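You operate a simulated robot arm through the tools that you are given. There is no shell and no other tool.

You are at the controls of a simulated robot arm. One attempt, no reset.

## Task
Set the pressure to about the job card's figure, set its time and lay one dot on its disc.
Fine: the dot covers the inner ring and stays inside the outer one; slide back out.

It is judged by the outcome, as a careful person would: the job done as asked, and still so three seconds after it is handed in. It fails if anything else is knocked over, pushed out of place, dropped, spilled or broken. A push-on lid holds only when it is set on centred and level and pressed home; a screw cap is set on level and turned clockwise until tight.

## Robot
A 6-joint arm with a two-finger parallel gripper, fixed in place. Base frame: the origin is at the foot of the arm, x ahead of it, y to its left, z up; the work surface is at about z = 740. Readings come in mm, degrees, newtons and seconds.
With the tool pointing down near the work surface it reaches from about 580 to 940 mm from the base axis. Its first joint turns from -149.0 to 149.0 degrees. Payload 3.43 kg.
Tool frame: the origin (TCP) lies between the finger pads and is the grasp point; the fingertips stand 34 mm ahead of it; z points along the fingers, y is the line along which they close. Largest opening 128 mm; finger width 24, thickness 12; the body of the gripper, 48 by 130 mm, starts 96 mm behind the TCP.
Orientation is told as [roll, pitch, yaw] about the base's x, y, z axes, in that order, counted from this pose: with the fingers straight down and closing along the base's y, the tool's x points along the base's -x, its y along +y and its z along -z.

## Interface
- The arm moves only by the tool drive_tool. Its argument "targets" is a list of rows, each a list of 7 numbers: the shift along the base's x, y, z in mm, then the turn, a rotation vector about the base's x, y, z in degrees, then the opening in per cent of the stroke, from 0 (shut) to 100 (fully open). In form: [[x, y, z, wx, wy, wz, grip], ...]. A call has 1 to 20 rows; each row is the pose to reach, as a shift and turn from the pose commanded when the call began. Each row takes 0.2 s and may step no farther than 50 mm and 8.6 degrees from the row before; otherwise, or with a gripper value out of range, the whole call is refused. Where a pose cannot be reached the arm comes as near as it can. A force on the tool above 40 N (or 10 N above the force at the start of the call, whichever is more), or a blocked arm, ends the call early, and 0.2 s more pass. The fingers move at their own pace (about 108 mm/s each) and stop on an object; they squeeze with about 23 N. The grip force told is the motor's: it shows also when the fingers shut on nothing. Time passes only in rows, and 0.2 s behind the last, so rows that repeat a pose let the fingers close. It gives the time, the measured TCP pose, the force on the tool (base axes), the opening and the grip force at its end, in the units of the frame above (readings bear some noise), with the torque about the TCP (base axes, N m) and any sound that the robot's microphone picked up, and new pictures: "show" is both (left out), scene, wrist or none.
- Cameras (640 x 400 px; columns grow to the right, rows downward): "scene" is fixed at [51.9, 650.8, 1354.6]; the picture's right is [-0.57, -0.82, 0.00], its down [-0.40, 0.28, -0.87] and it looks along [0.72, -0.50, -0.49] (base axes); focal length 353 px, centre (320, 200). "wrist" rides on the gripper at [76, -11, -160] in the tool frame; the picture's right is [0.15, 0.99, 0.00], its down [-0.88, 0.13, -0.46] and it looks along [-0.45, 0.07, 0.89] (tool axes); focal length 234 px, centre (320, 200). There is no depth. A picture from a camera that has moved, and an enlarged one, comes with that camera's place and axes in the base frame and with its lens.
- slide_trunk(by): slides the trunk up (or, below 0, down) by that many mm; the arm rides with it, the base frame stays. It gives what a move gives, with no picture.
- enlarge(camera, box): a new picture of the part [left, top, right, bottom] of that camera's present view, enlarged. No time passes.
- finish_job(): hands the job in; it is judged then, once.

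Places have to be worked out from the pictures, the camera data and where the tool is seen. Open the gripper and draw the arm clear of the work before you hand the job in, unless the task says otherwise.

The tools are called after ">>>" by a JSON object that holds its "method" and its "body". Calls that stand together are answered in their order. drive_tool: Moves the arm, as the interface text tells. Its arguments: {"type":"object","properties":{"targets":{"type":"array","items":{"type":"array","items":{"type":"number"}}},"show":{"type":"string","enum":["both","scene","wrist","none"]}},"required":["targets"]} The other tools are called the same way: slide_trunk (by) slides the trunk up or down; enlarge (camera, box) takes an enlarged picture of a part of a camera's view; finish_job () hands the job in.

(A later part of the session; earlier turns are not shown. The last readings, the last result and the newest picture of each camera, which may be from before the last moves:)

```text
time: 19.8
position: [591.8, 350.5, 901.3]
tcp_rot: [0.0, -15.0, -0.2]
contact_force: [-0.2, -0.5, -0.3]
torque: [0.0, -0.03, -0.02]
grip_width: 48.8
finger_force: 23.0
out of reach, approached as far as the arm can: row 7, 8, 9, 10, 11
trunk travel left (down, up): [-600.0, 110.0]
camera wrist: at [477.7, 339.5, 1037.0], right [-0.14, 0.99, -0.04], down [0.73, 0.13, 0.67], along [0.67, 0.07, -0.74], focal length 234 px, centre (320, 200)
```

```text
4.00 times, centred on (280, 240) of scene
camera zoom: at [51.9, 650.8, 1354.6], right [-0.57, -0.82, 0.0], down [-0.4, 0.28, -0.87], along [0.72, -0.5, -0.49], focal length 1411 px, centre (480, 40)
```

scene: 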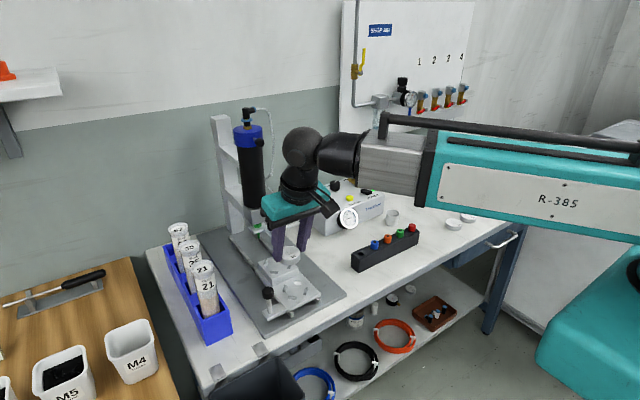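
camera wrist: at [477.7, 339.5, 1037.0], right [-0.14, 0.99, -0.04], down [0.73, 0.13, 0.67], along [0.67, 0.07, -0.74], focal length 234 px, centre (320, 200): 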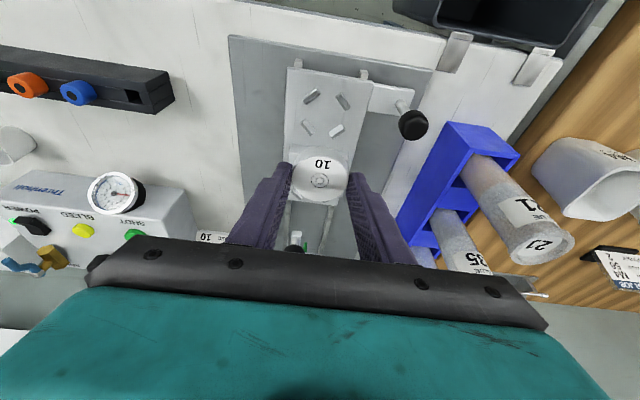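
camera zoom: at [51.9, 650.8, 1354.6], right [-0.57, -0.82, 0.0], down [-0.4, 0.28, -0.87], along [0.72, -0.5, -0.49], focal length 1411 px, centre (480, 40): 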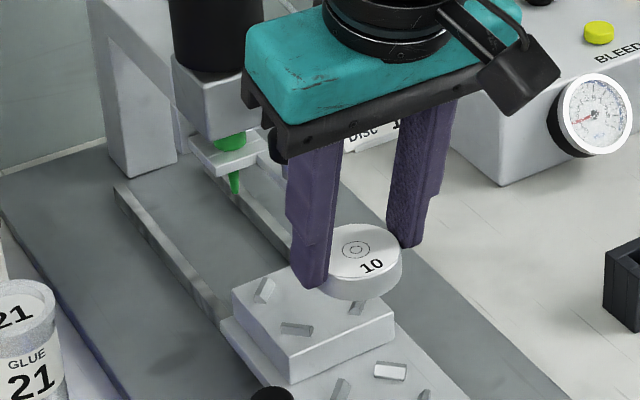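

The nest centre works out at about (666, 350.5), block top z≈790, and the held disc is centred at (601, 350.4). I move it above the nest and stop with its underside about 10 mm above the block.

>>> {"method": "drive_tool", "body": {"targets": [[25, 0, -5, 0, 0, 0, 30], [50, 0, -20, 0, 0, 0, 30], [65, 0, -40, 0, 0, 0, 30], [65, 0, -52, 0, 0, 0, 30], [65, 0, -52, 0, 0, 0, 30]]}}

>>> {"method": "enlarge", "body": {"camera": "wrist", "box": [220, 60, 440, 220]}}

>>> {"method": "enlarge", "body": {"camera": "scene", "box": [240, 220, 320, 290]}}

```text
time: 21.0
position: [657.1, 350.0, 850.1]
tcp_rot: [0.0, -15.0, -0.1]
contact_force: [-0.5, 0.1, -1.1]
torque: [-0.01, 0.01, 0.01]
grip_width: 48.8
finger_force: 23.3
trunk travel left (down, up): [-600.0, 110.0]
camera wrist: at [542.6, 339.2, 986.0], right [-0.14, 0.99, -0.04], down [0.73, 0.13, 0.67], along [0.67, 0.07, -0.74], focal length 234 px, centre (320, 200)
```

scene: 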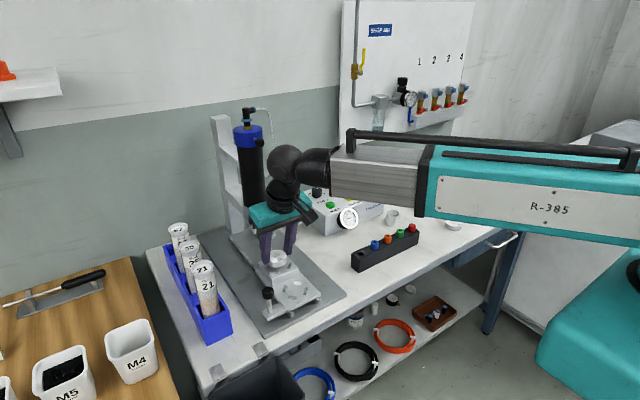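
wrist: 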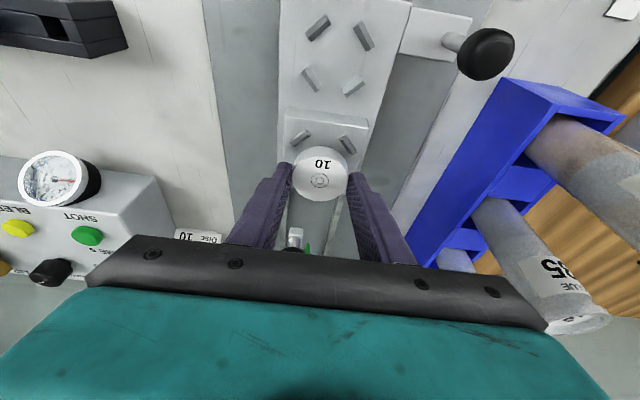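

```text
2.50 times, centred on (330, 140) of wrist
camera zoom: at [542.6, 339.2, 986.0], right [-0.14, 0.99, -0.04], down [0.73, 0.13, 0.67], along [0.67, 0.07, -0.74], focal length 585 px, centre (295, 350)
```

zoom: 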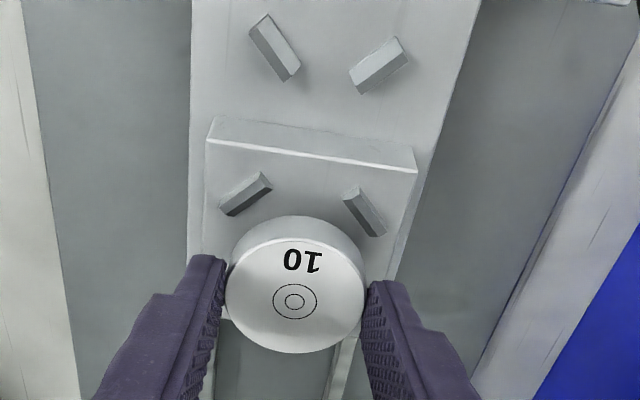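

```text
5.71 times, centred on (280, 255) of scene
camera zoom: at [51.9, 650.8, 1354.6], right [-0.57, -0.82, 0.0], down [-0.4, 0.28, -0.87], along [0.72, -0.5, -0.49], focal length 2016 px, centre (549, -114)
```

zoom: 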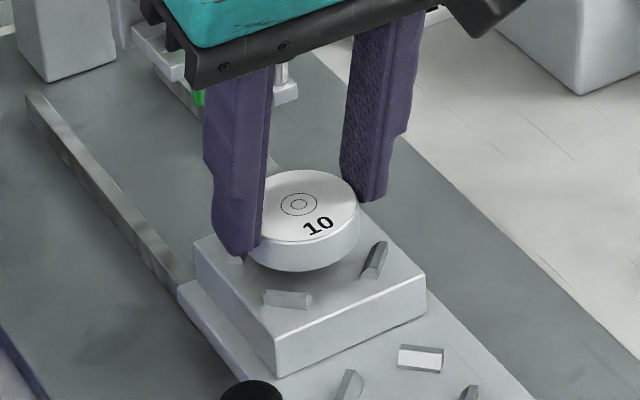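

The disc is above the nest, and both cameras agree the nest centre is about 1–1.5 mm nearer in x, with the block top near 793. I shift -1.2 mm in x and lower to just at the peg tops, then look again.

>>> {"method": "drive_tool", "body": {"targets": [[-1.2, 0, -3, 0, 0, 0, 30], [-1.2, 0, -6, 0, 0, 0, 30], [-1.2, 0, -8, 0, 0, 0, 30], [-1.2, 0, -8, 0, 0, 0, 30]]}}

>>> {"method": "enlarge", "body": {"camera": "wrist", "box": [260, 100, 380, 210]}}

>>> {"method": "enlarge", "body": {"camera": "scene", "box": [255, 235, 310, 280]}}

```text
time: 22.0
position: [656.5, 349.5, 842.3]
tcp_rot: [0.0, -15.0, -0.2]
contact_force: [-1.5, -1.4, 3.3]
torque: [0.0, -0.02, -0.02]
grip_width: 48.8
finger_force: 23.4
trunk travel left (down, up): [-600.0, 110.0]
camera wrist: at [541.4, 338.8, 978.2], right [-0.14, 0.99, -0.04], down [0.73, 0.13, 0.67], along [0.67, 0.07, -0.74], focal length 234 px, centre (320, 200)
```

scene: 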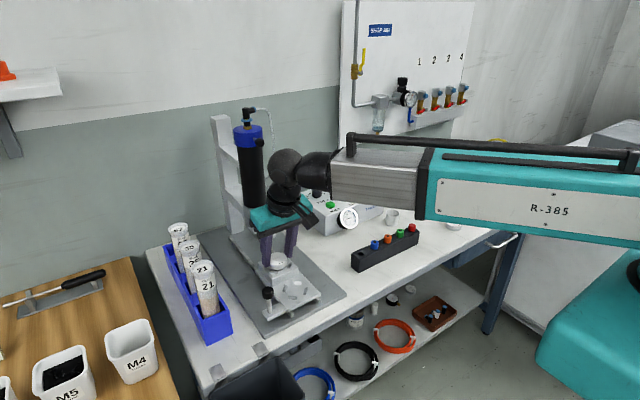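
wrist: 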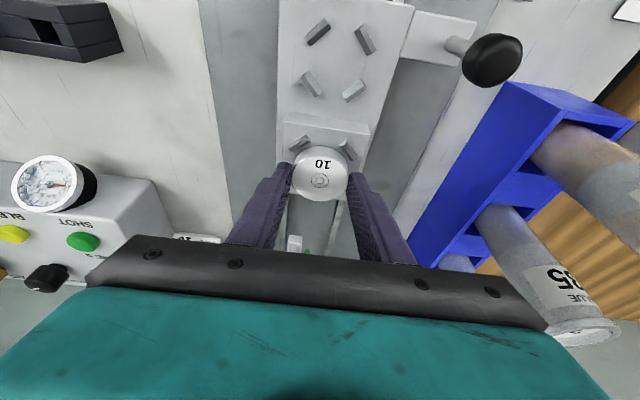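

```text
3.64 times, centred on (320, 155) of wrist
camera zoom: at [541.4, 338.8, 978.2], right [-0.14, 0.99, -0.04], down [0.73, 0.13, 0.67], along [0.67, 0.07, -0.74], focal length 852 px, centre (320, 364)
```

zoom: 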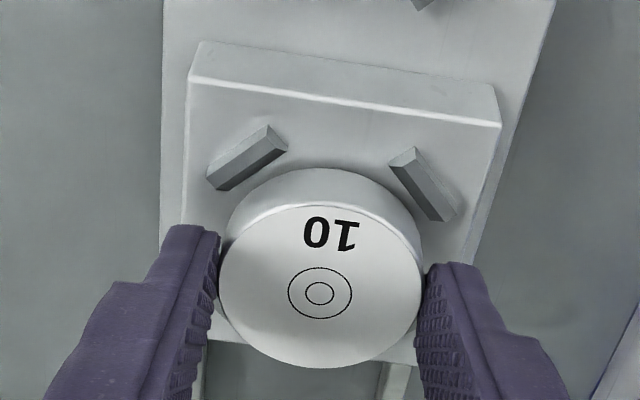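

```text
8.89 times, centred on (282, 258) of scene
camera zoom: at [51.9, 650.8, 1354.6], right [-0.57, -0.82, 0.0], down [-0.4, 0.28, -0.87], along [0.72, -0.5, -0.49], focal length 3136 px, centre (653, -311)
```

zoom: 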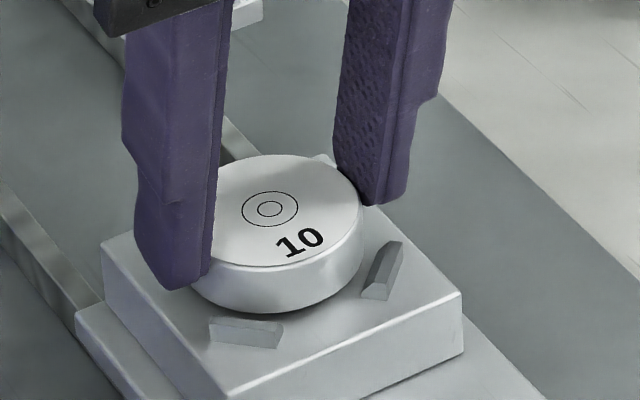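

There's a light 3 N touch. The gaps to the two -x pegs look like 3–4.5 mm, more than expected, so the disc sits too far toward +x. I raise 2 mm, shift -2.5 mm in x and -0.4 in y, and recheck.

>>> {"method": "drive_tool", "body": {"targets": [[0, 0, 2.5, 0, 0, 0, 30], [-2.5, -0.4, 2.5, 0, 0, 0, 30], [-2.5, -0.4, 0, 0, 0, 0, 30], [-2.5, -0.4, 0, 0, 0, 0, 30]]}}

>>> {"method": "enlarge", "body": {"camera": "wrist", "box": [280, 120, 360, 190]}}

>>> {"method": "enlarge", "body": {"camera": "scene", "box": [255, 235, 310, 280]}}

```text
time: 23.0
position: [654.2, 349.5, 841.5]
tcp_rot: [0.1, -15.1, -0.1]
contact_force: [0.1, -0.3, -0.6]
torque: [0.01, 0.05, -0.05]
grip_width: 48.9
finger_force: 22.8
trunk travel left (down, up): [-600.0, 110.0]
camera wrist: at [539.4, 338.4, 977.7], right [-0.14, 0.99, -0.04], down [0.73, 0.13, 0.67], along [0.67, 0.07, -0.74], focal length 234 px, centre (320, 200)
```

scene: 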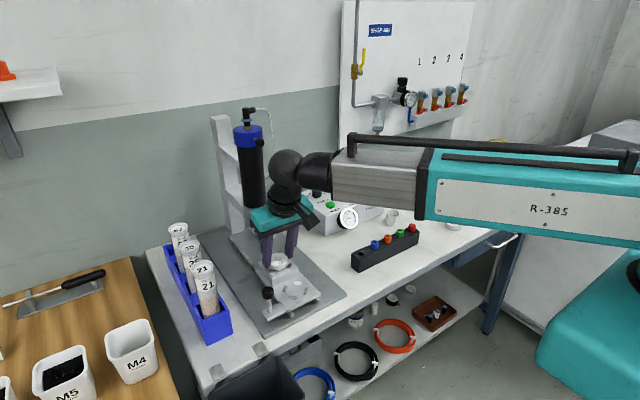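
wrist: 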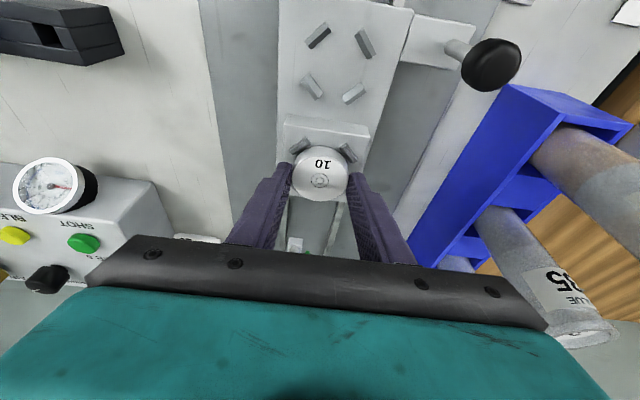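

```text
5.71 times, centred on (320, 155) of wrist
camera zoom: at [539.4, 338.4, 977.7], right [-0.14, 0.99, -0.04], down [0.73, 0.13, 0.67], along [0.67, 0.07, -0.74], focal length 1338 px, centre (320, 457)
```

zoom: 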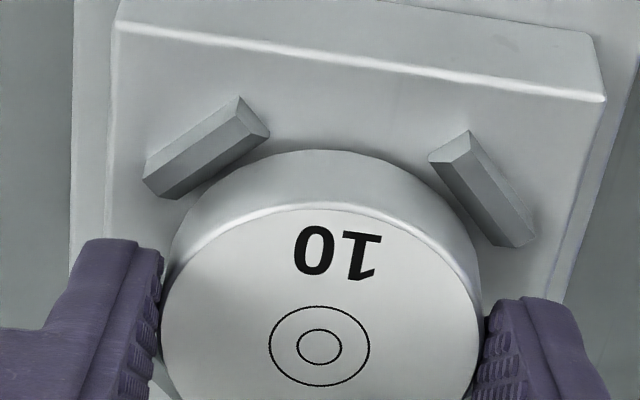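

```text
8.89 times, centred on (282, 258) of scene
camera zoom: at [51.9, 650.8, 1354.6], right [-0.57, -0.82, 0.0], down [-0.4, 0.28, -0.87], along [0.72, -0.5, -0.49], focal length 3136 px, centre (653, -311)
```

zoom: 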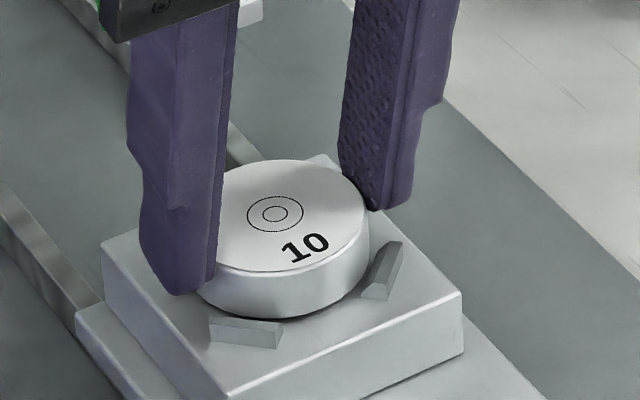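

No contact force now at the same height, and the pegs prove to have inward chamfers that guide the disc. I lower in small steps watching the force.

>>> {"method": "drive_tool", "body": {"targets": [[0, 0, -1, 0, 0, 0, 30], [0, 0, -2, 0, 0, 0, 30], [0, 0, -2, 0, 0, 0, 30]]}}

>>> {"method": "enlarge", "body": {"camera": "wrist", "box": [280, 120, 360, 190]}}

>>> {"method": "enlarge", "body": {"camera": "scene", "box": [255, 235, 310, 280]}}

```text
time: 23.8
position: [654.0, 349.1, 840.6]
tcp_rot: [-0.1, -15.1, 0.1]
contact_force: [0.3, -0.6, 3.0]
torque: [-0.13, -0.03, 0.0]
grip_width: 48.4
finger_force: 23.0
trunk travel left (down, up): [-600.0, 110.0]
camera wrist: at [539.1, 338.5, 976.1], right [-0.14, 0.99, -0.04], down [0.73, 0.13, 0.67], along [0.67, 0.07, -0.74], focal length 234 px, centre (320, 200)
```

scene: 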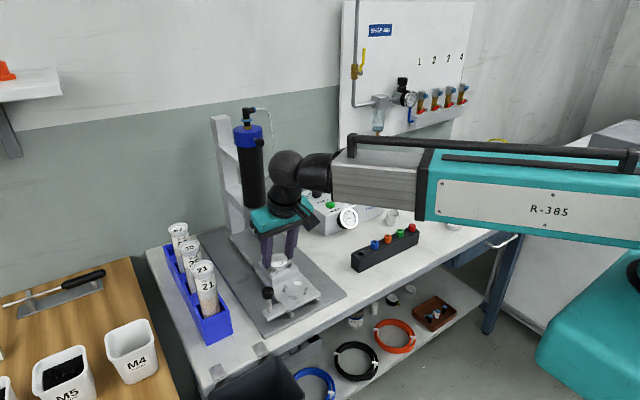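
wrist: 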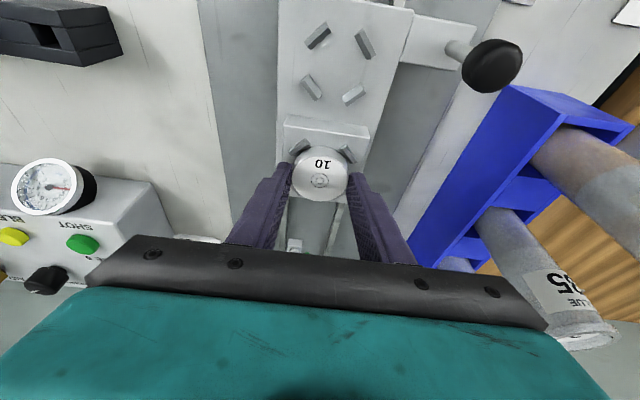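

```text
5.71 times, centred on (320, 155) of wrist
camera zoom: at [539.1, 338.5, 976.1], right [-0.14, 0.99, -0.04], down [0.73, 0.13, 0.67], along [0.67, 0.07, -0.74], focal length 1338 px, centre (320, 457)
```

zoom: 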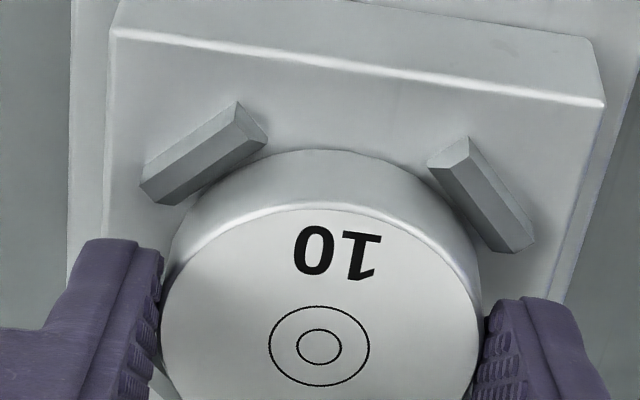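

```text
8.89 times, centred on (282, 258) of scene
camera zoom: at [51.9, 650.8, 1354.6], right [-0.57, -0.82, 0.0], down [-0.4, 0.28, -0.87], along [0.72, -0.5, -0.49], focal length 3136 px, centre (653, -311)
```

zoom: 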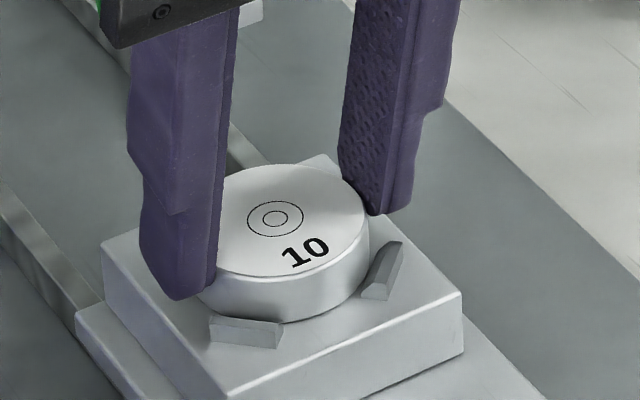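

There's a 3 N upward force with a small torque. I step down another millimetre to see whether the force grows and where it acts.

>>> {"method": "drive_tool", "body": {"targets": [[0, 0, -0.7, 0, 0, 0, 30], [0, 0, -0.7, 0, 0, 0, 30]], "show": "none"}}

>>> {"method": "drive_tool", "body": {"targets": [[0, 0, -0.7, 0, 0, 0, 30], [0, 0, -0.7, 0, 0, 0, 30]], "show": "both"}}

>>> {"method": "enlarge", "body": {"camera": "scene", "box": [255, 235, 310, 280]}}

>>> {"method": "enlarge", "body": {"camera": "wrist", "box": [280, 120, 360, 190]}}

```text
time: 24.4
position: [654.3, 349.8, 840.9]
tcp_rot: [0.0, -15.1, 0.0]
contact_force: [0.5, -0.3, 10.8]
torque: [-0.05, -0.04, 0.01]
grip_width: 48.9
finger_force: 23.0
trunk travel left (down, up): [-600.0, 110.0]
```

```text
time: 25.0
position: [653.8, 349.2, 841.9]
tcp_rot: [0.1, -15.2, -0.2]
contact_force: [2.0, 2.8, 18.1]
torque: [0.03, -0.09, -0.01]
grip_width: 48.9
finger_force: 23.0
trunk travel left (down, up): [-600.0, 110.0]
camera wrist: at [538.5, 338.3, 975.7], right [-0.14, 0.99, -0.04], down [0.73, 0.13, 0.67], along [0.67, 0.07, -0.74], focal length 234 px, centre (320, 200)
```

scene: 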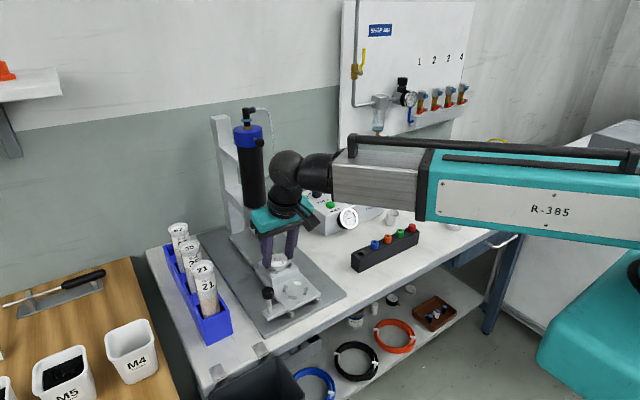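
wrist: 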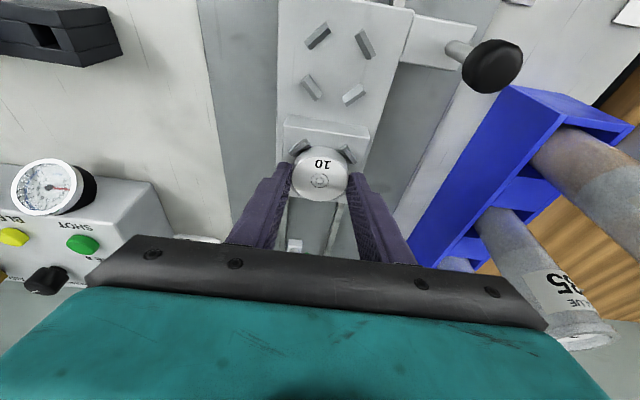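

```text
8.89 times, centred on (282, 258) of scene
camera zoom: at [51.9, 650.8, 1354.6], right [-0.57, -0.82, 0.0], down [-0.4, 0.28, -0.87], along [0.72, -0.5, -0.49], focal length 3136 px, centre (653, -311)
```

zoom: 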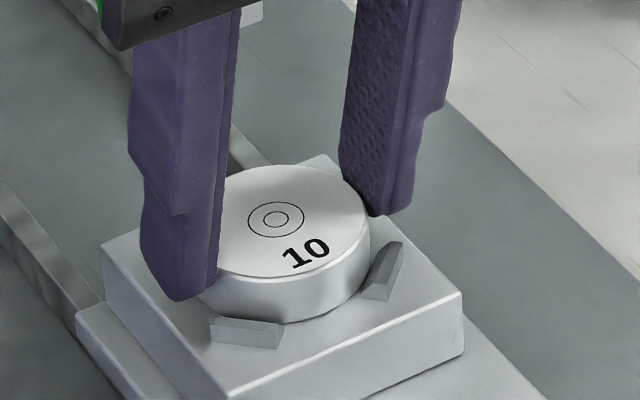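

```text
5.71 times, centred on (320, 155) of wrist
camera zoom: at [538.5, 338.3, 975.7], right [-0.14, 0.99, -0.04], down [0.73, 0.13, 0.67], along [0.67, 0.07, -0.74], focal length 1338 px, centre (320, 457)
```

zoom: 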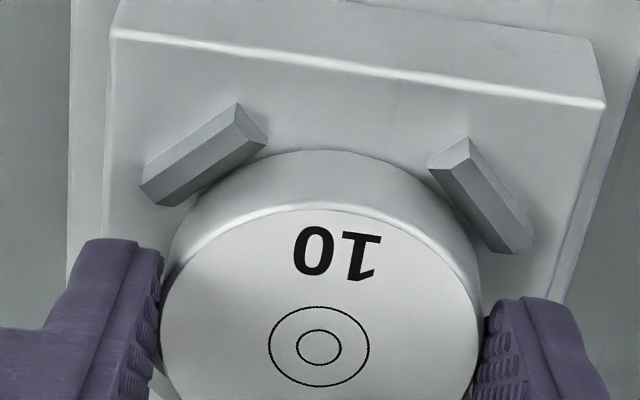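

The contact is stiff and centred, and both views show the disc sitting flat between the pegs with even gaps. I relieve the preload, open, and back away up and toward -x.

>>> {"method": "drive_tool", "body": {"targets": [[0, 0, 1.3, 0, 0, 0, 30], [0, 0, 1.3, 0, 0, 0, 30], [0, 0, 1.3, 0, 0, 0, 40], [0, 0, 1.3, 0, 0, 0, 48], [0, 0, 1.3, 0, 0, 0, 50], [0, 0, 12, 0, 0, 0, 50], [-15, 0, 40, 0, 0, 0, 50], [-50, 0, 70, 0, 0, 0, 60], [-70, 0, 90, 0, -5, 0, 80], [-70, 0, 90, 0, -5, 0, 80]]}}

>>> {"method": "enlarge", "body": {"camera": "scene", "box": [240, 225, 320, 290]}}

>>> {"method": "enlarge", "body": {"camera": "wrist", "box": [240, 60, 420, 220]}}

```text
time: 27.2
position: [585.0, 349.9, 928.8]
tcp_rot: [0.0, -20.0, -0.1]
contact_force: [0.5, 0.0, 0.0]
torque: [-0.02, 0.02, -0.01]
grip_width: 102.3
finger_force: 0.1
trunk travel left (down, up): [-600.0, 110.0]
camera wrist: at [457.8, 338.5, 1054.4], right [-0.14, 0.99, -0.05], down [0.67, 0.13, 0.73], along [0.73, 0.07, -0.68], focal length 234 px, centre (320, 200)
```

scene: 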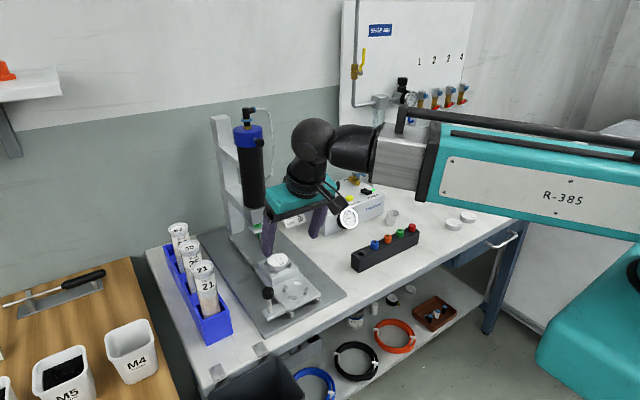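
wrist: 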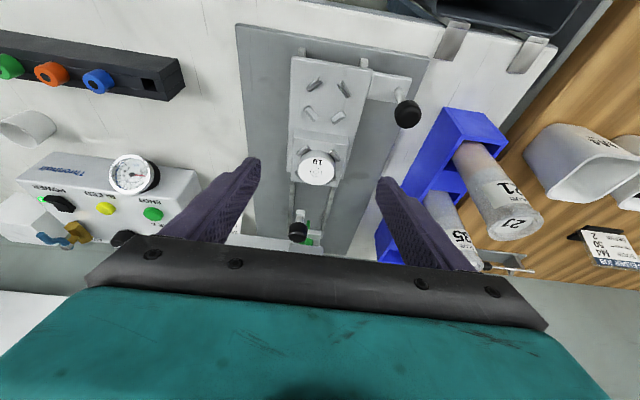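

```text
6.15 times, centred on (280, 258) of scene
camera zoom: at [51.9, 650.8, 1354.6], right [-0.57, -0.82, 0.0], down [-0.4, 0.28, -0.87], along [0.72, -0.5, -0.49], focal length 2171 px, centre (566, -154)
```

zoom: 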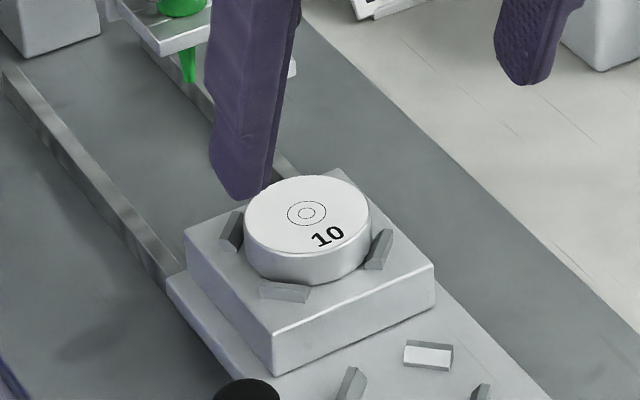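

```text
2.50 times, centred on (330, 140) of wrist
camera zoom: at [457.8, 338.5, 1054.4], right [-0.14, 0.99, -0.05], down [0.67, 0.13, 0.73], along [0.73, 0.07, -0.68], focal length 585 px, centre (295, 350)
```

zoom: 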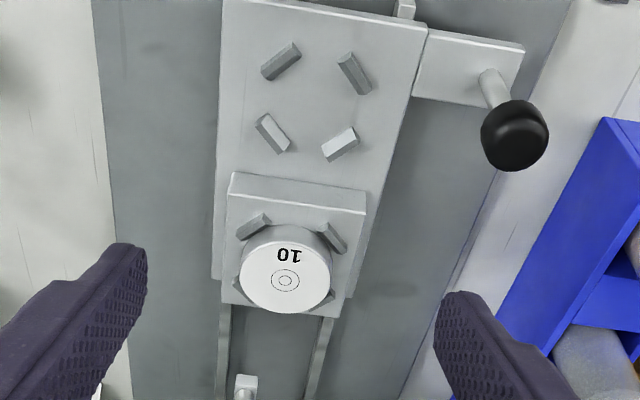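

The disc is seated flat between all four pegs. Now the controls: I go over the panel with the tool upright to measure the two knobs.

>>> {"method": "drive_tool", "body": {"targets": [[0, -40, 10, 0, 4, 0, 80], [5, -80, 20, 0, 10, 0, 80], [20, -125, 30, 0, 16, 0, 80], [50, -165, 35, 0, 20, 0, 80], [85, -200, 40, 0, 20, 0, 80], [120, -235, 40, 0, 20, 0, 80], [155, -265, 40, 0, 20, 0, 80], [190, -285, 35, 0, 20, 0, 80], [225, -295, 30, 0, 20, 0, 80], [225, -295, 30, 0, 20, 0, 80]]}}

>>> {"method": "enlarge", "body": {"camera": "wrist", "box": [220, 80, 420, 240]}}

>>> {"method": "enlarge", "body": {"camera": "scene", "box": [240, 225, 320, 290]}}

```text
refused: row 4 steps farther than a row can; nothing moved
```

```text
2.50 times, centred on (320, 160) of wrist
camera zoom: at [457.8, 338.5, 1054.4], right [-0.14, 0.99, -0.05], down [0.67, 0.13, 0.73], along [0.73, 0.07, -0.68], focal length 585 px, centre (320, 300)
```

zoom: 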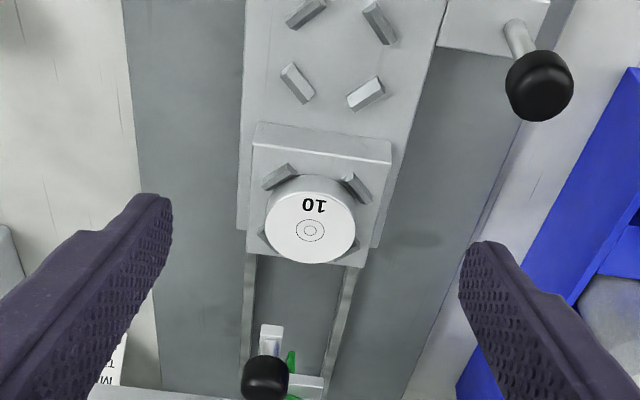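

```text
6.15 times, centred on (280, 258) of scene
camera zoom: at [51.9, 650.8, 1354.6], right [-0.57, -0.82, 0.0], down [-0.4, 0.28, -0.87], along [0.72, -0.5, -0.49], focal length 2171 px, centre (566, -154)
```

zoom: 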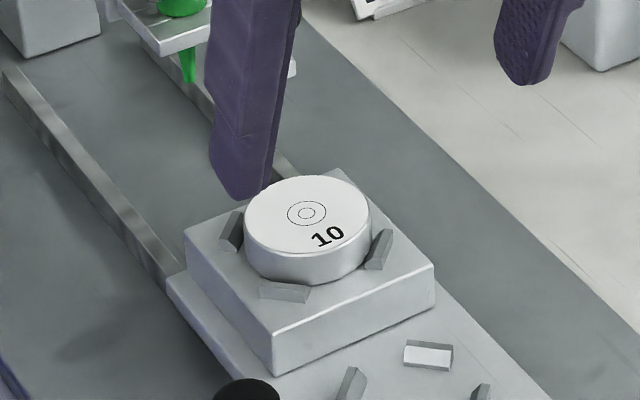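

Row 4 was a shade too long; I resend it with shorter steps.

>>> {"method": "drive_tool", "body": {"targets": [[0, -40, 10, 0, 4, 0, 80], [5, -80, 20, 0, 10, 0, 80], [20, -120, 30, 0, 16, 0, 80], [45, -155, 35, 0, 20, 0, 80], [75, -190, 40, 0, 20, 0, 80], [110, -222, 40, 0, 20, 0, 80], [145, -250, 40, 0, 20, 0, 80], [185, -275, 35, 0, 20, 0, 80], [225, -295, 30, 0, 20, 0, 80], [225, -295, 30, 0, 20, 0, 80]]}}

>>> {"method": "enlarge", "body": {"camera": "wrist", "box": [240, 100, 400, 240]}}

>>> {"method": "enlarge", "body": {"camera": "scene", "box": [270, 160, 400, 250]}}

```text
time: 29.4
position: [808.7, 55.2, 959.7]
tcp_rot: [0.0, 0.1, 0.0]
contact_force: [-0.6, 0.1, -0.5]
torque: [0.01, -0.03, 0.02]
grip_width: 102.6
finger_force: 0.1
trunk travel left (down, up): [-600.0, 110.0]
camera wrist: at [732.2, 44.1, 1119.9], right [-0.15, 0.99, 0.0], down [0.88, 0.13, 0.46], along [0.45, 0.07, -0.89], focal length 234 px, centre (320, 200)
```

scene: 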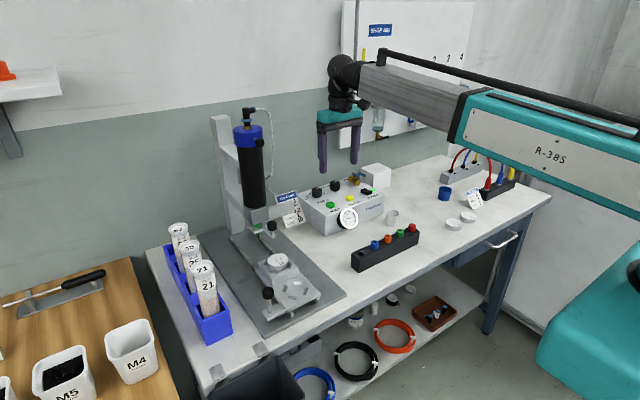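
wrist: 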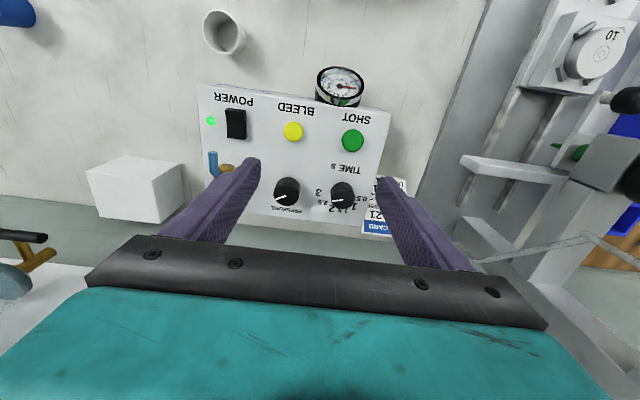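

```text
2.86 times, centred on (320, 170) of wrist
camera zoom: at [732.2, 44.1, 1119.9], right [-0.15, 0.99, 0.0], down [0.88, 0.13, 0.46], along [0.45, 0.07, -0.89], focal length 669 px, centre (320, 286)
```

zoom: 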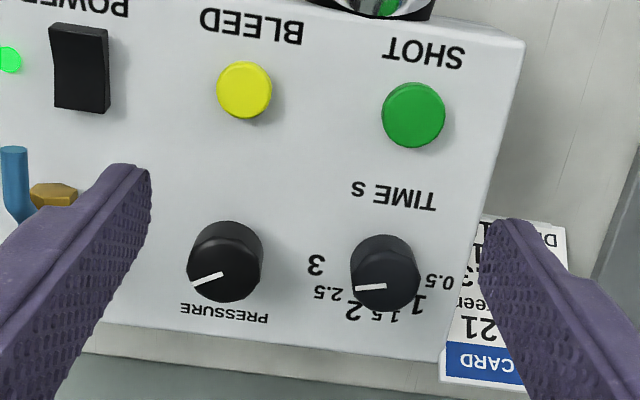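

```text
4.44 times, centred on (335, 205) of scene
camera zoom: at [51.9, 650.8, 1354.6], right [-0.57, -0.82, 0.0], down [-0.4, 0.28, -0.87], along [0.72, -0.5, -0.49], focal length 1568 px, centre (253, 178)
```

zoom: 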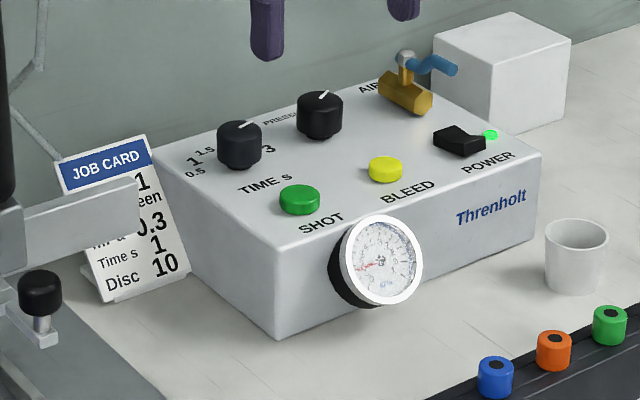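

Knob tops are at z≈840: TIME at about (867.8, 94.5) and PRESSURE at about (873.4, 19.7). The TIME pointer stands ~75° clockwise of +x (≈2.9) and the "1" label lies at about 50° counter-clockwise, so I need about +124° about z. I go above the TIME knob with the yaw pre-wound to -62°.

>>> {"method": "drive_tool", "body": {"targets": [[7, 5, -2, 0, 0, -7.8, 60], [15, 10, -5, 0, 0, -15.6, 50], [22, 15, -10, 0, 0, -23.4, 40], [30, 20, -15, 0, 0, -31.2, 38], [37, 25, -20, 0, 0, -39, 38], [45, 30, -30, 0, 0, -46.8, 38], [52, 35, -40, 0, 0, -54.5, 38], [59, 39.3, -50, 0, 0, -62, 38], [59, 39.3, -60, 0, 0, -62, 38], [59, 39.3, -60, 0, 0, -62, 38]]}}

>>> {"method": "enlarge", "body": {"camera": "wrist", "box": [240, 100, 400, 240]}}

>>> {"method": "enlarge", "body": {"camera": "scene", "box": [270, 140, 400, 240]}}

```text
time: 31.6
position: [868.6, 93.6, 898.9]
tcp_rot: [0.0, 0.1, -62.2]
contact_force: [0.4, -0.8, -0.6]
torque: [0.01, 0.0, -0.02]
grip_width: 48.6
finger_force: 0.2
trunk travel left (down, up): [-600.0, 110.0]
camera wrist: at [822.3, 155.5, 1059.3], right [0.81, 0.59, 0.0], down [0.53, -0.72, 0.46], along [0.27, -0.37, -0.89], focal length 234 px, centre (320, 200)
```

scene: 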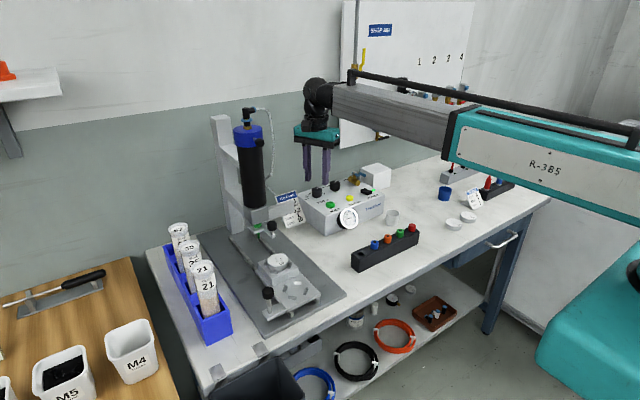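
wrist: 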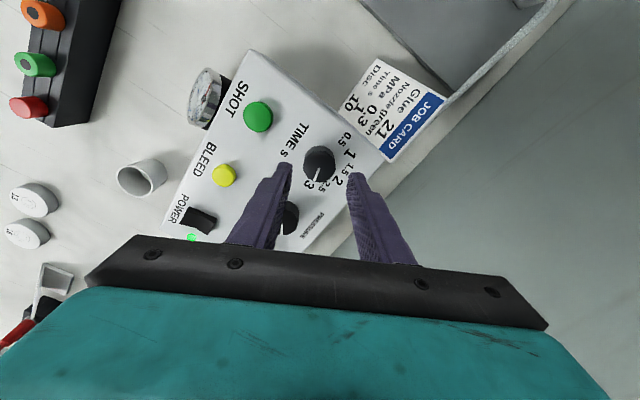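

```text
2.86 times, centred on (320, 170) of wrist
camera zoom: at [822.3, 155.5, 1059.3], right [0.81, 0.59, 0.0], down [0.53, -0.72, 0.46], along [0.27, -0.37, -0.89], focal length 669 px, centre (320, 286)
```

zoom: 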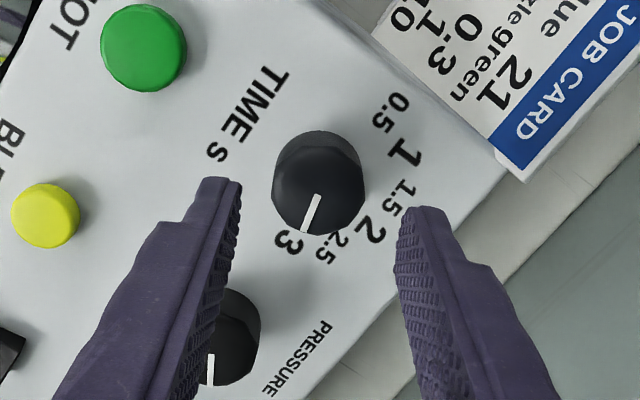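

```text
4.00 times, centred on (335, 190) of scene
camera zoom: at [51.9, 650.8, 1354.6], right [-0.57, -0.82, 0.0], down [-0.4, 0.28, -0.87], along [0.72, -0.5, -0.49], focal length 1411 px, centre (260, 240)
```

zoom: 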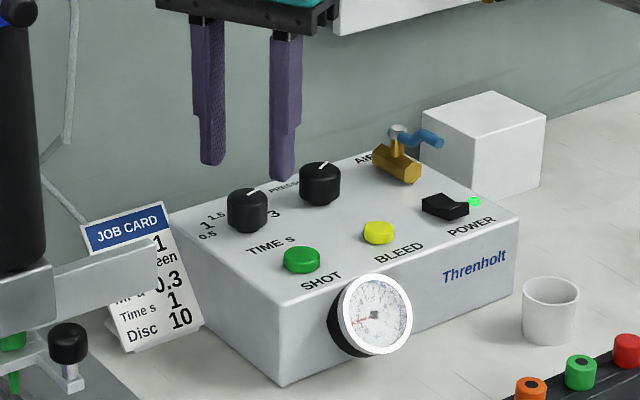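

From this view the knob centre is (867.5, 93.5), on the gripper's axis to within 1 mm. The labels sit about 32° apart, with "1" at about 50° left of up, so I need about +121°. I descend around the knob and close.

>>> {"method": "drive_tool", "body": {"targets": [[-0.5, -0.4, -15, 0, 0, 0, 38], [-0.5, -0.4, -30, 0, 0, 0, 38], [-0.5, -0.4, -40, 0, 0, 0, 38], [-0.5, -0.4, -40, 0, 0, 0, 30], [-0.5, -0.4, -40, 0, 0, 0, 20], [-0.5, -0.4, -40, 0, 0, 0, 20]]}}

>>> {"method": "enlarge", "body": {"camera": "scene", "box": [270, 140, 400, 240]}}

```text
time: 33.0
position: [868.7, 91.2, 859.8]
tcp_rot: [0.0, -0.1, -62.0]
contact_force: [0.2, 0.1, 0.6]
torque: [0.01, -0.06, 0.04]
grip_width: 30.8
finger_force: 45.1
trunk travel left (down, up): [-600.0, 110.0]
camera wrist: at [821.8, 154.7, 1019.9], right [0.81, 0.59, 0.0], down [0.53, -0.72, 0.46], along [0.27, -0.37, -0.89], focal length 234 px, centre (320, 200)
```

scene: 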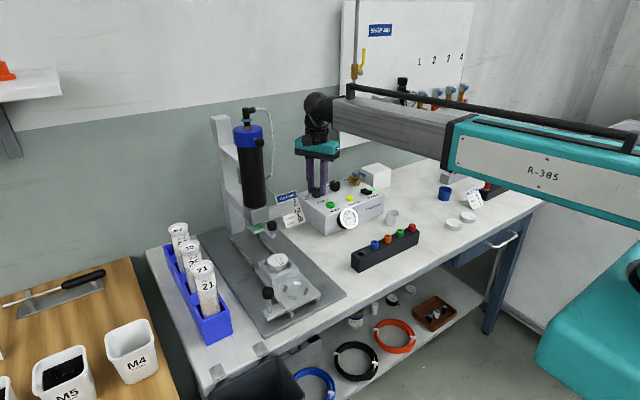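
wrist: 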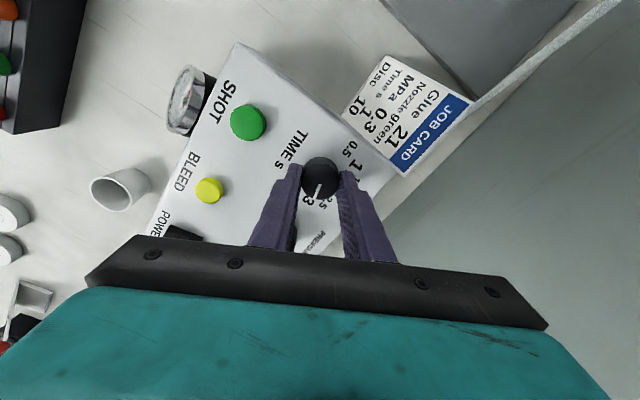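

```text
4.00 times, centred on (335, 190) of scene
camera zoom: at [51.9, 650.8, 1354.6], right [-0.57, -0.82, 0.0], down [-0.4, 0.28, -0.87], along [0.72, -0.5, -0.49], focal length 1411 px, centre (260, 240)
```

zoom: 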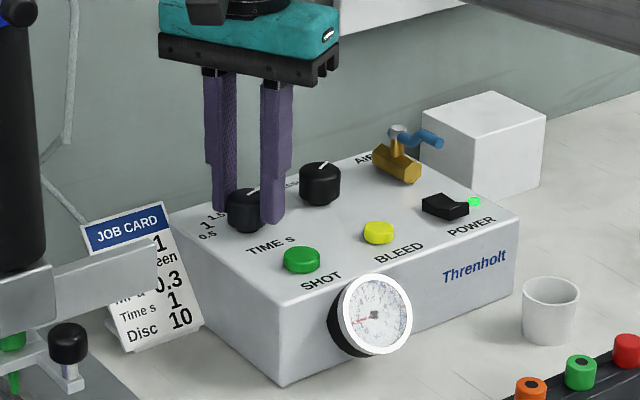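

Gripped at 30.8 mm. I turn the knob counter-clockwise in one smooth 120° sweep.

>>> {"method": "drive_tool", "body": {"targets": [[0, 0, 0, 0, 0, 8, 20], [0, 0, 0, 0, 0, 16, 20], [0, 0, 0, 0, 0, 24, 20], [0, 0, 0, 0, 0, 32, 20], [0, 0, 0, 0, 0, 40, 20], [0, 0, 0, 0, 0, 48, 20], [0, 0, 0, 0, 0, 56, 20], [0, 0, 0, 0, 0, 64, 20], [0, 0, 0, 0, 0, 72, 20], [0, 0, 0, 0, 0, 80, 20], [0, 0, 0, 0, 0, 88, 20], [0, 0, 0, 0, 0, 96, 20], [0, 0, 0, 0, 0, 104, 20], [0, 0, 0, 0, 0, 112, 20], [0, 0, 0, 0, 0, 120, 20], [0, 0, 0, 0, 0, 120, 20]]}}

>>> {"method": "enlarge", "body": {"camera": "wrist", "box": [240, 100, 400, 240]}}

```text
time: 36.4
position: [867.0, 95.3, 860.1]
tcp_rot: [0.0, 0.0, 58.1]
contact_force: [7.2, 19.9, 6.9]
torque: [-0.05, -0.27, 0.02]
grip_width: 30.4
finger_force: 44.9
trunk travel left (down, up): [-600.0, 110.0]
camera wrist: at [836.3, 25.1, 1019.8], right [-0.92, 0.4, 0.0], down [0.35, 0.82, 0.46], along [0.18, 0.42, -0.89], focal length 234 px, centre (320, 200)
```

scene: 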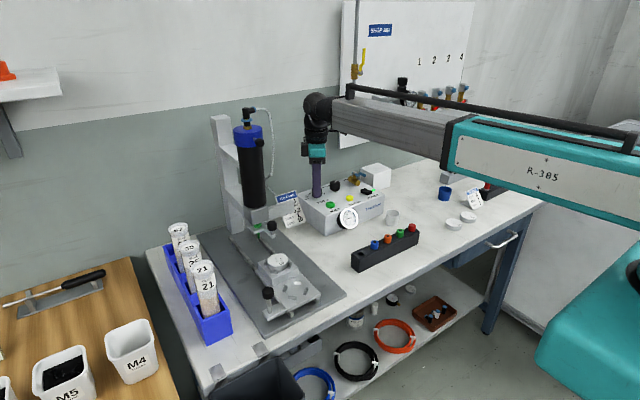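
wrist: 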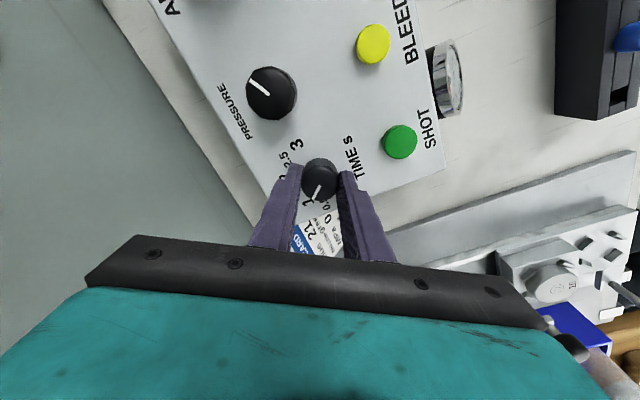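

```text
2.86 times, centred on (320, 170) of wrist
camera zoom: at [836.3, 25.1, 1019.8], right [-0.92, 0.4, 0.0], down [0.35, 0.82, 0.46], along [0.18, 0.42, -0.89], focal length 669 px, centre (320, 286)
```

zoom: 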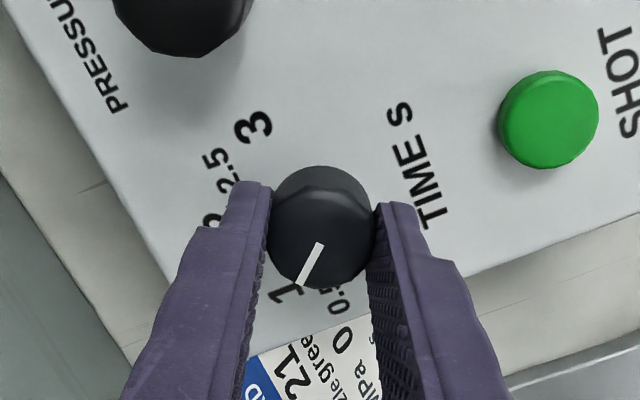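

The pointer (≈47° left) now lines up with the "1" label (≈46–50°). I release, rise straight up, and check.

>>> {"method": "drive_tool", "body": {"targets": [[0, 0, 0, 0, 0, 0, 30], [0, 0, 0, 0, 0, 0, 38], [0, 0, 15, 0, 0, 0, 38], [0, 0, 40, 0, 0, 0, 38], [0, 0, 60, 0, 0, -8, 38], [0, 0, 60, 0, 0, -16, 38], [0, 0, 60, 0, 0, -24, 38], [0, 0, 60, 0, 0, -32, 38], [0, 0, 60, 0, 0, -40, 38], [-10, -10, 60, 0, 0, -48, 60], [-20, -20, 60, 0, 0, -56, 80], [-30, -20, 70, 0, 0, -58, 80], [-30, -20, 70, 0, 0, -58, 80]]}}

>>> {"method": "enlarge", "body": {"camera": "wrist", "box": [250, 100, 390, 220]}}

>>> {"method": "enlarge", "body": {"camera": "scene", "box": [300, 170, 370, 230]}}

```text
time: 39.2
position: [837.1, 72.6, 929.8]
tcp_rot: [0.0, 0.0, -0.1]
contact_force: [1.0, 0.0, -0.7]
torque: [0.0, 0.01, 0.02]
grip_width: 102.3
finger_force: 0.0
trunk travel left (down, up): [-600.0, 110.0]
camera wrist: at [760.6, 61.5, 1090.3], right [-0.14, 0.99, 0.0], down [0.88, 0.13, 0.46], along [0.45, 0.07, -0.89], focal length 234 px, centre (320, 200)
```

scene: 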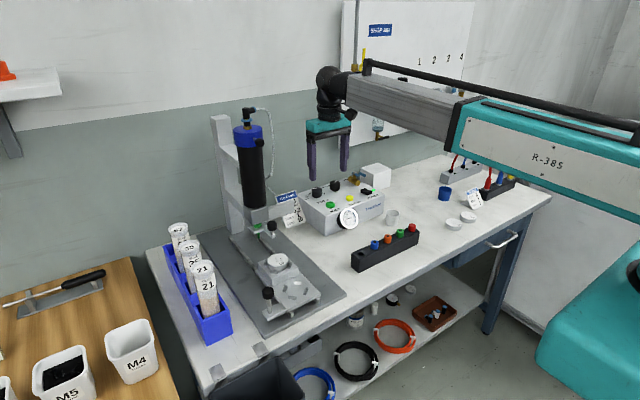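
wrist: 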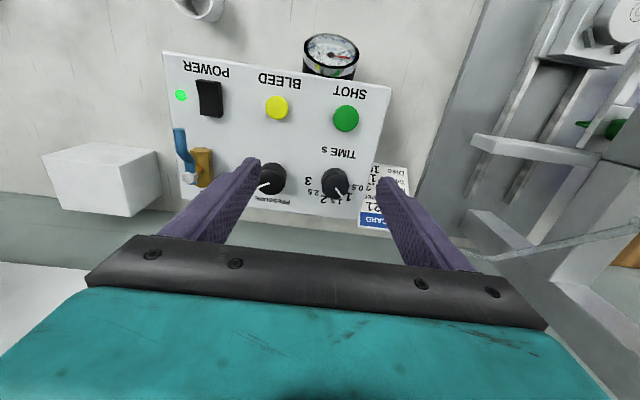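

```text
3.33 times, centred on (320, 160) of wrist
camera zoom: at [760.6, 61.5, 1090.3], right [-0.14, 0.99, 0.0], down [0.88, 0.13, 0.46], along [0.45, 0.07, -0.89], focal length 781 px, centre (320, 333)
```

zoom: 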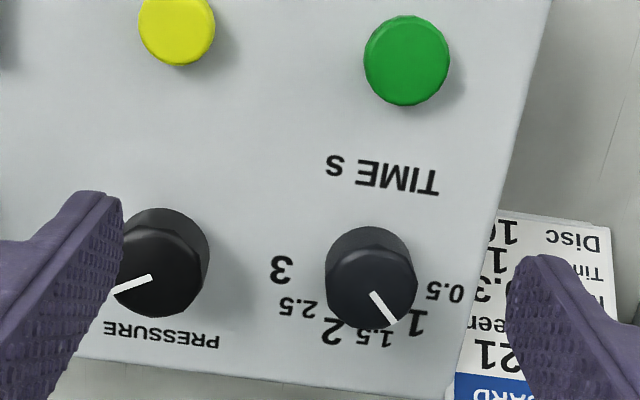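

```text
6.67 times, centred on (335, 200) of scene
camera zoom: at [51.9, 650.8, 1354.6], right [-0.57, -0.82, 0.0], down [-0.4, 0.28, -0.87], along [0.72, -0.5, -0.49], focal length 2352 px, centre (220, 200)
```

zoom: 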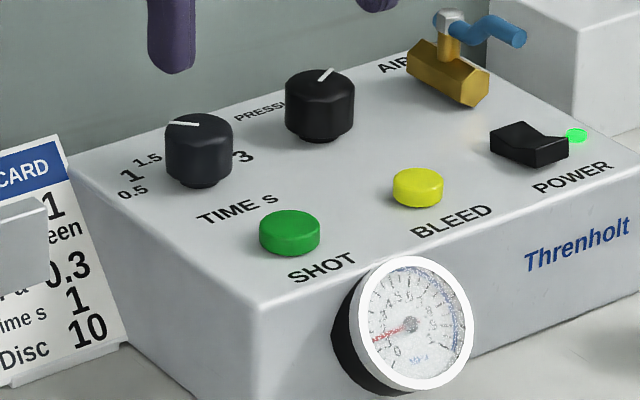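

The pointer lies close to the "1". I zoom in more to judge the residual angle.

>>> {"method": "enlarge", "body": {"camera": "wrist", "box": [310, 160, 360, 210]}}

>>> {"method": "enlarge", "body": {"camera": "wrist", "box": [300, 30, 360, 85]}}

>>> {"method": "enlarge", "body": {"camera": "scene", "box": [308, 180, 338, 204]}}

>>> {"method": "enlarge", "body": {"camera": "scene", "box": [330, 200, 366, 236]}}

```text
8.00 times, centred on (335, 185) of wrist
camera zoom: at [760.6, 61.5, 1090.3], right [-0.14, 0.99, 0.0], down [0.88, 0.13, 0.46], along [0.45, 0.07, -0.89], focal length 1873 px, centre (200, 320)
```

zoom: 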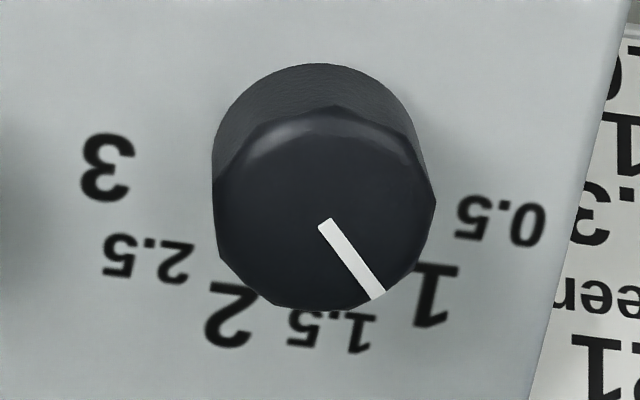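

```text
7.27 times, centred on (330, 58) of wrist
camera zoom: at [760.6, 61.5, 1090.3], right [-0.14, 0.99, 0.0], down [0.88, 0.13, 0.46], along [0.45, 0.07, -0.89], focal length 1703 px, centre (247, 1236)
```

zoom: 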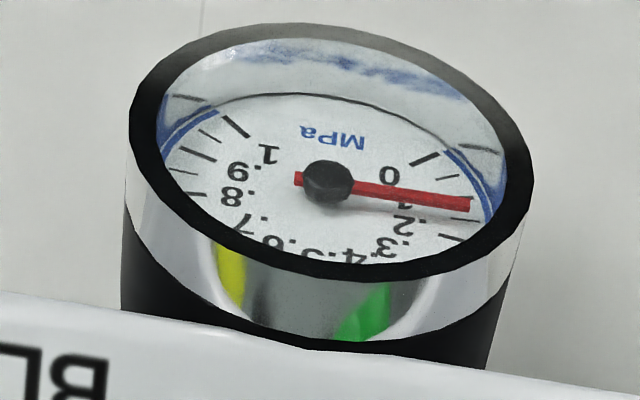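

```text
16.00 times, centred on (323, 192) of scene
camera zoom: at [51.9, 650.8, 1354.6], right [-0.57, -0.82, 0.0], down [-0.4, 0.28, -0.87], along [0.72, -0.5, -0.49], focal length 5645 px, centre (272, 328)
```

zoom: 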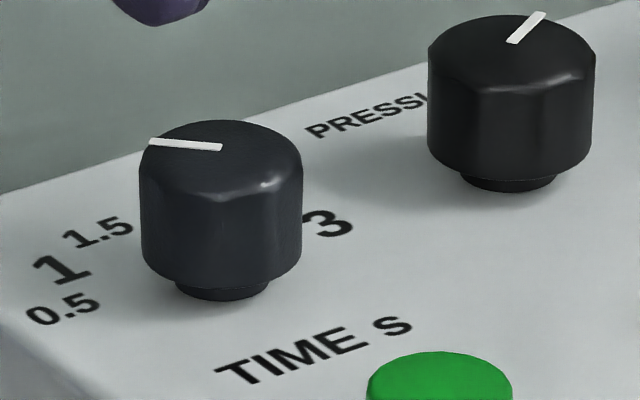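

```text
11.11 times, centred on (348, 218) of scene
camera zoom: at [51.9, 650.8, 1354.6], right [-0.57, -0.82, 0.0], down [-0.4, 0.28, -0.87], along [0.72, -0.5, -0.49], focal length 3920 px, centre (9, 0)
```

zoom: 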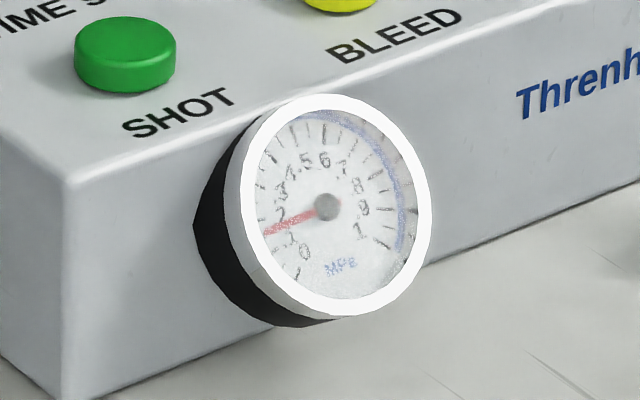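

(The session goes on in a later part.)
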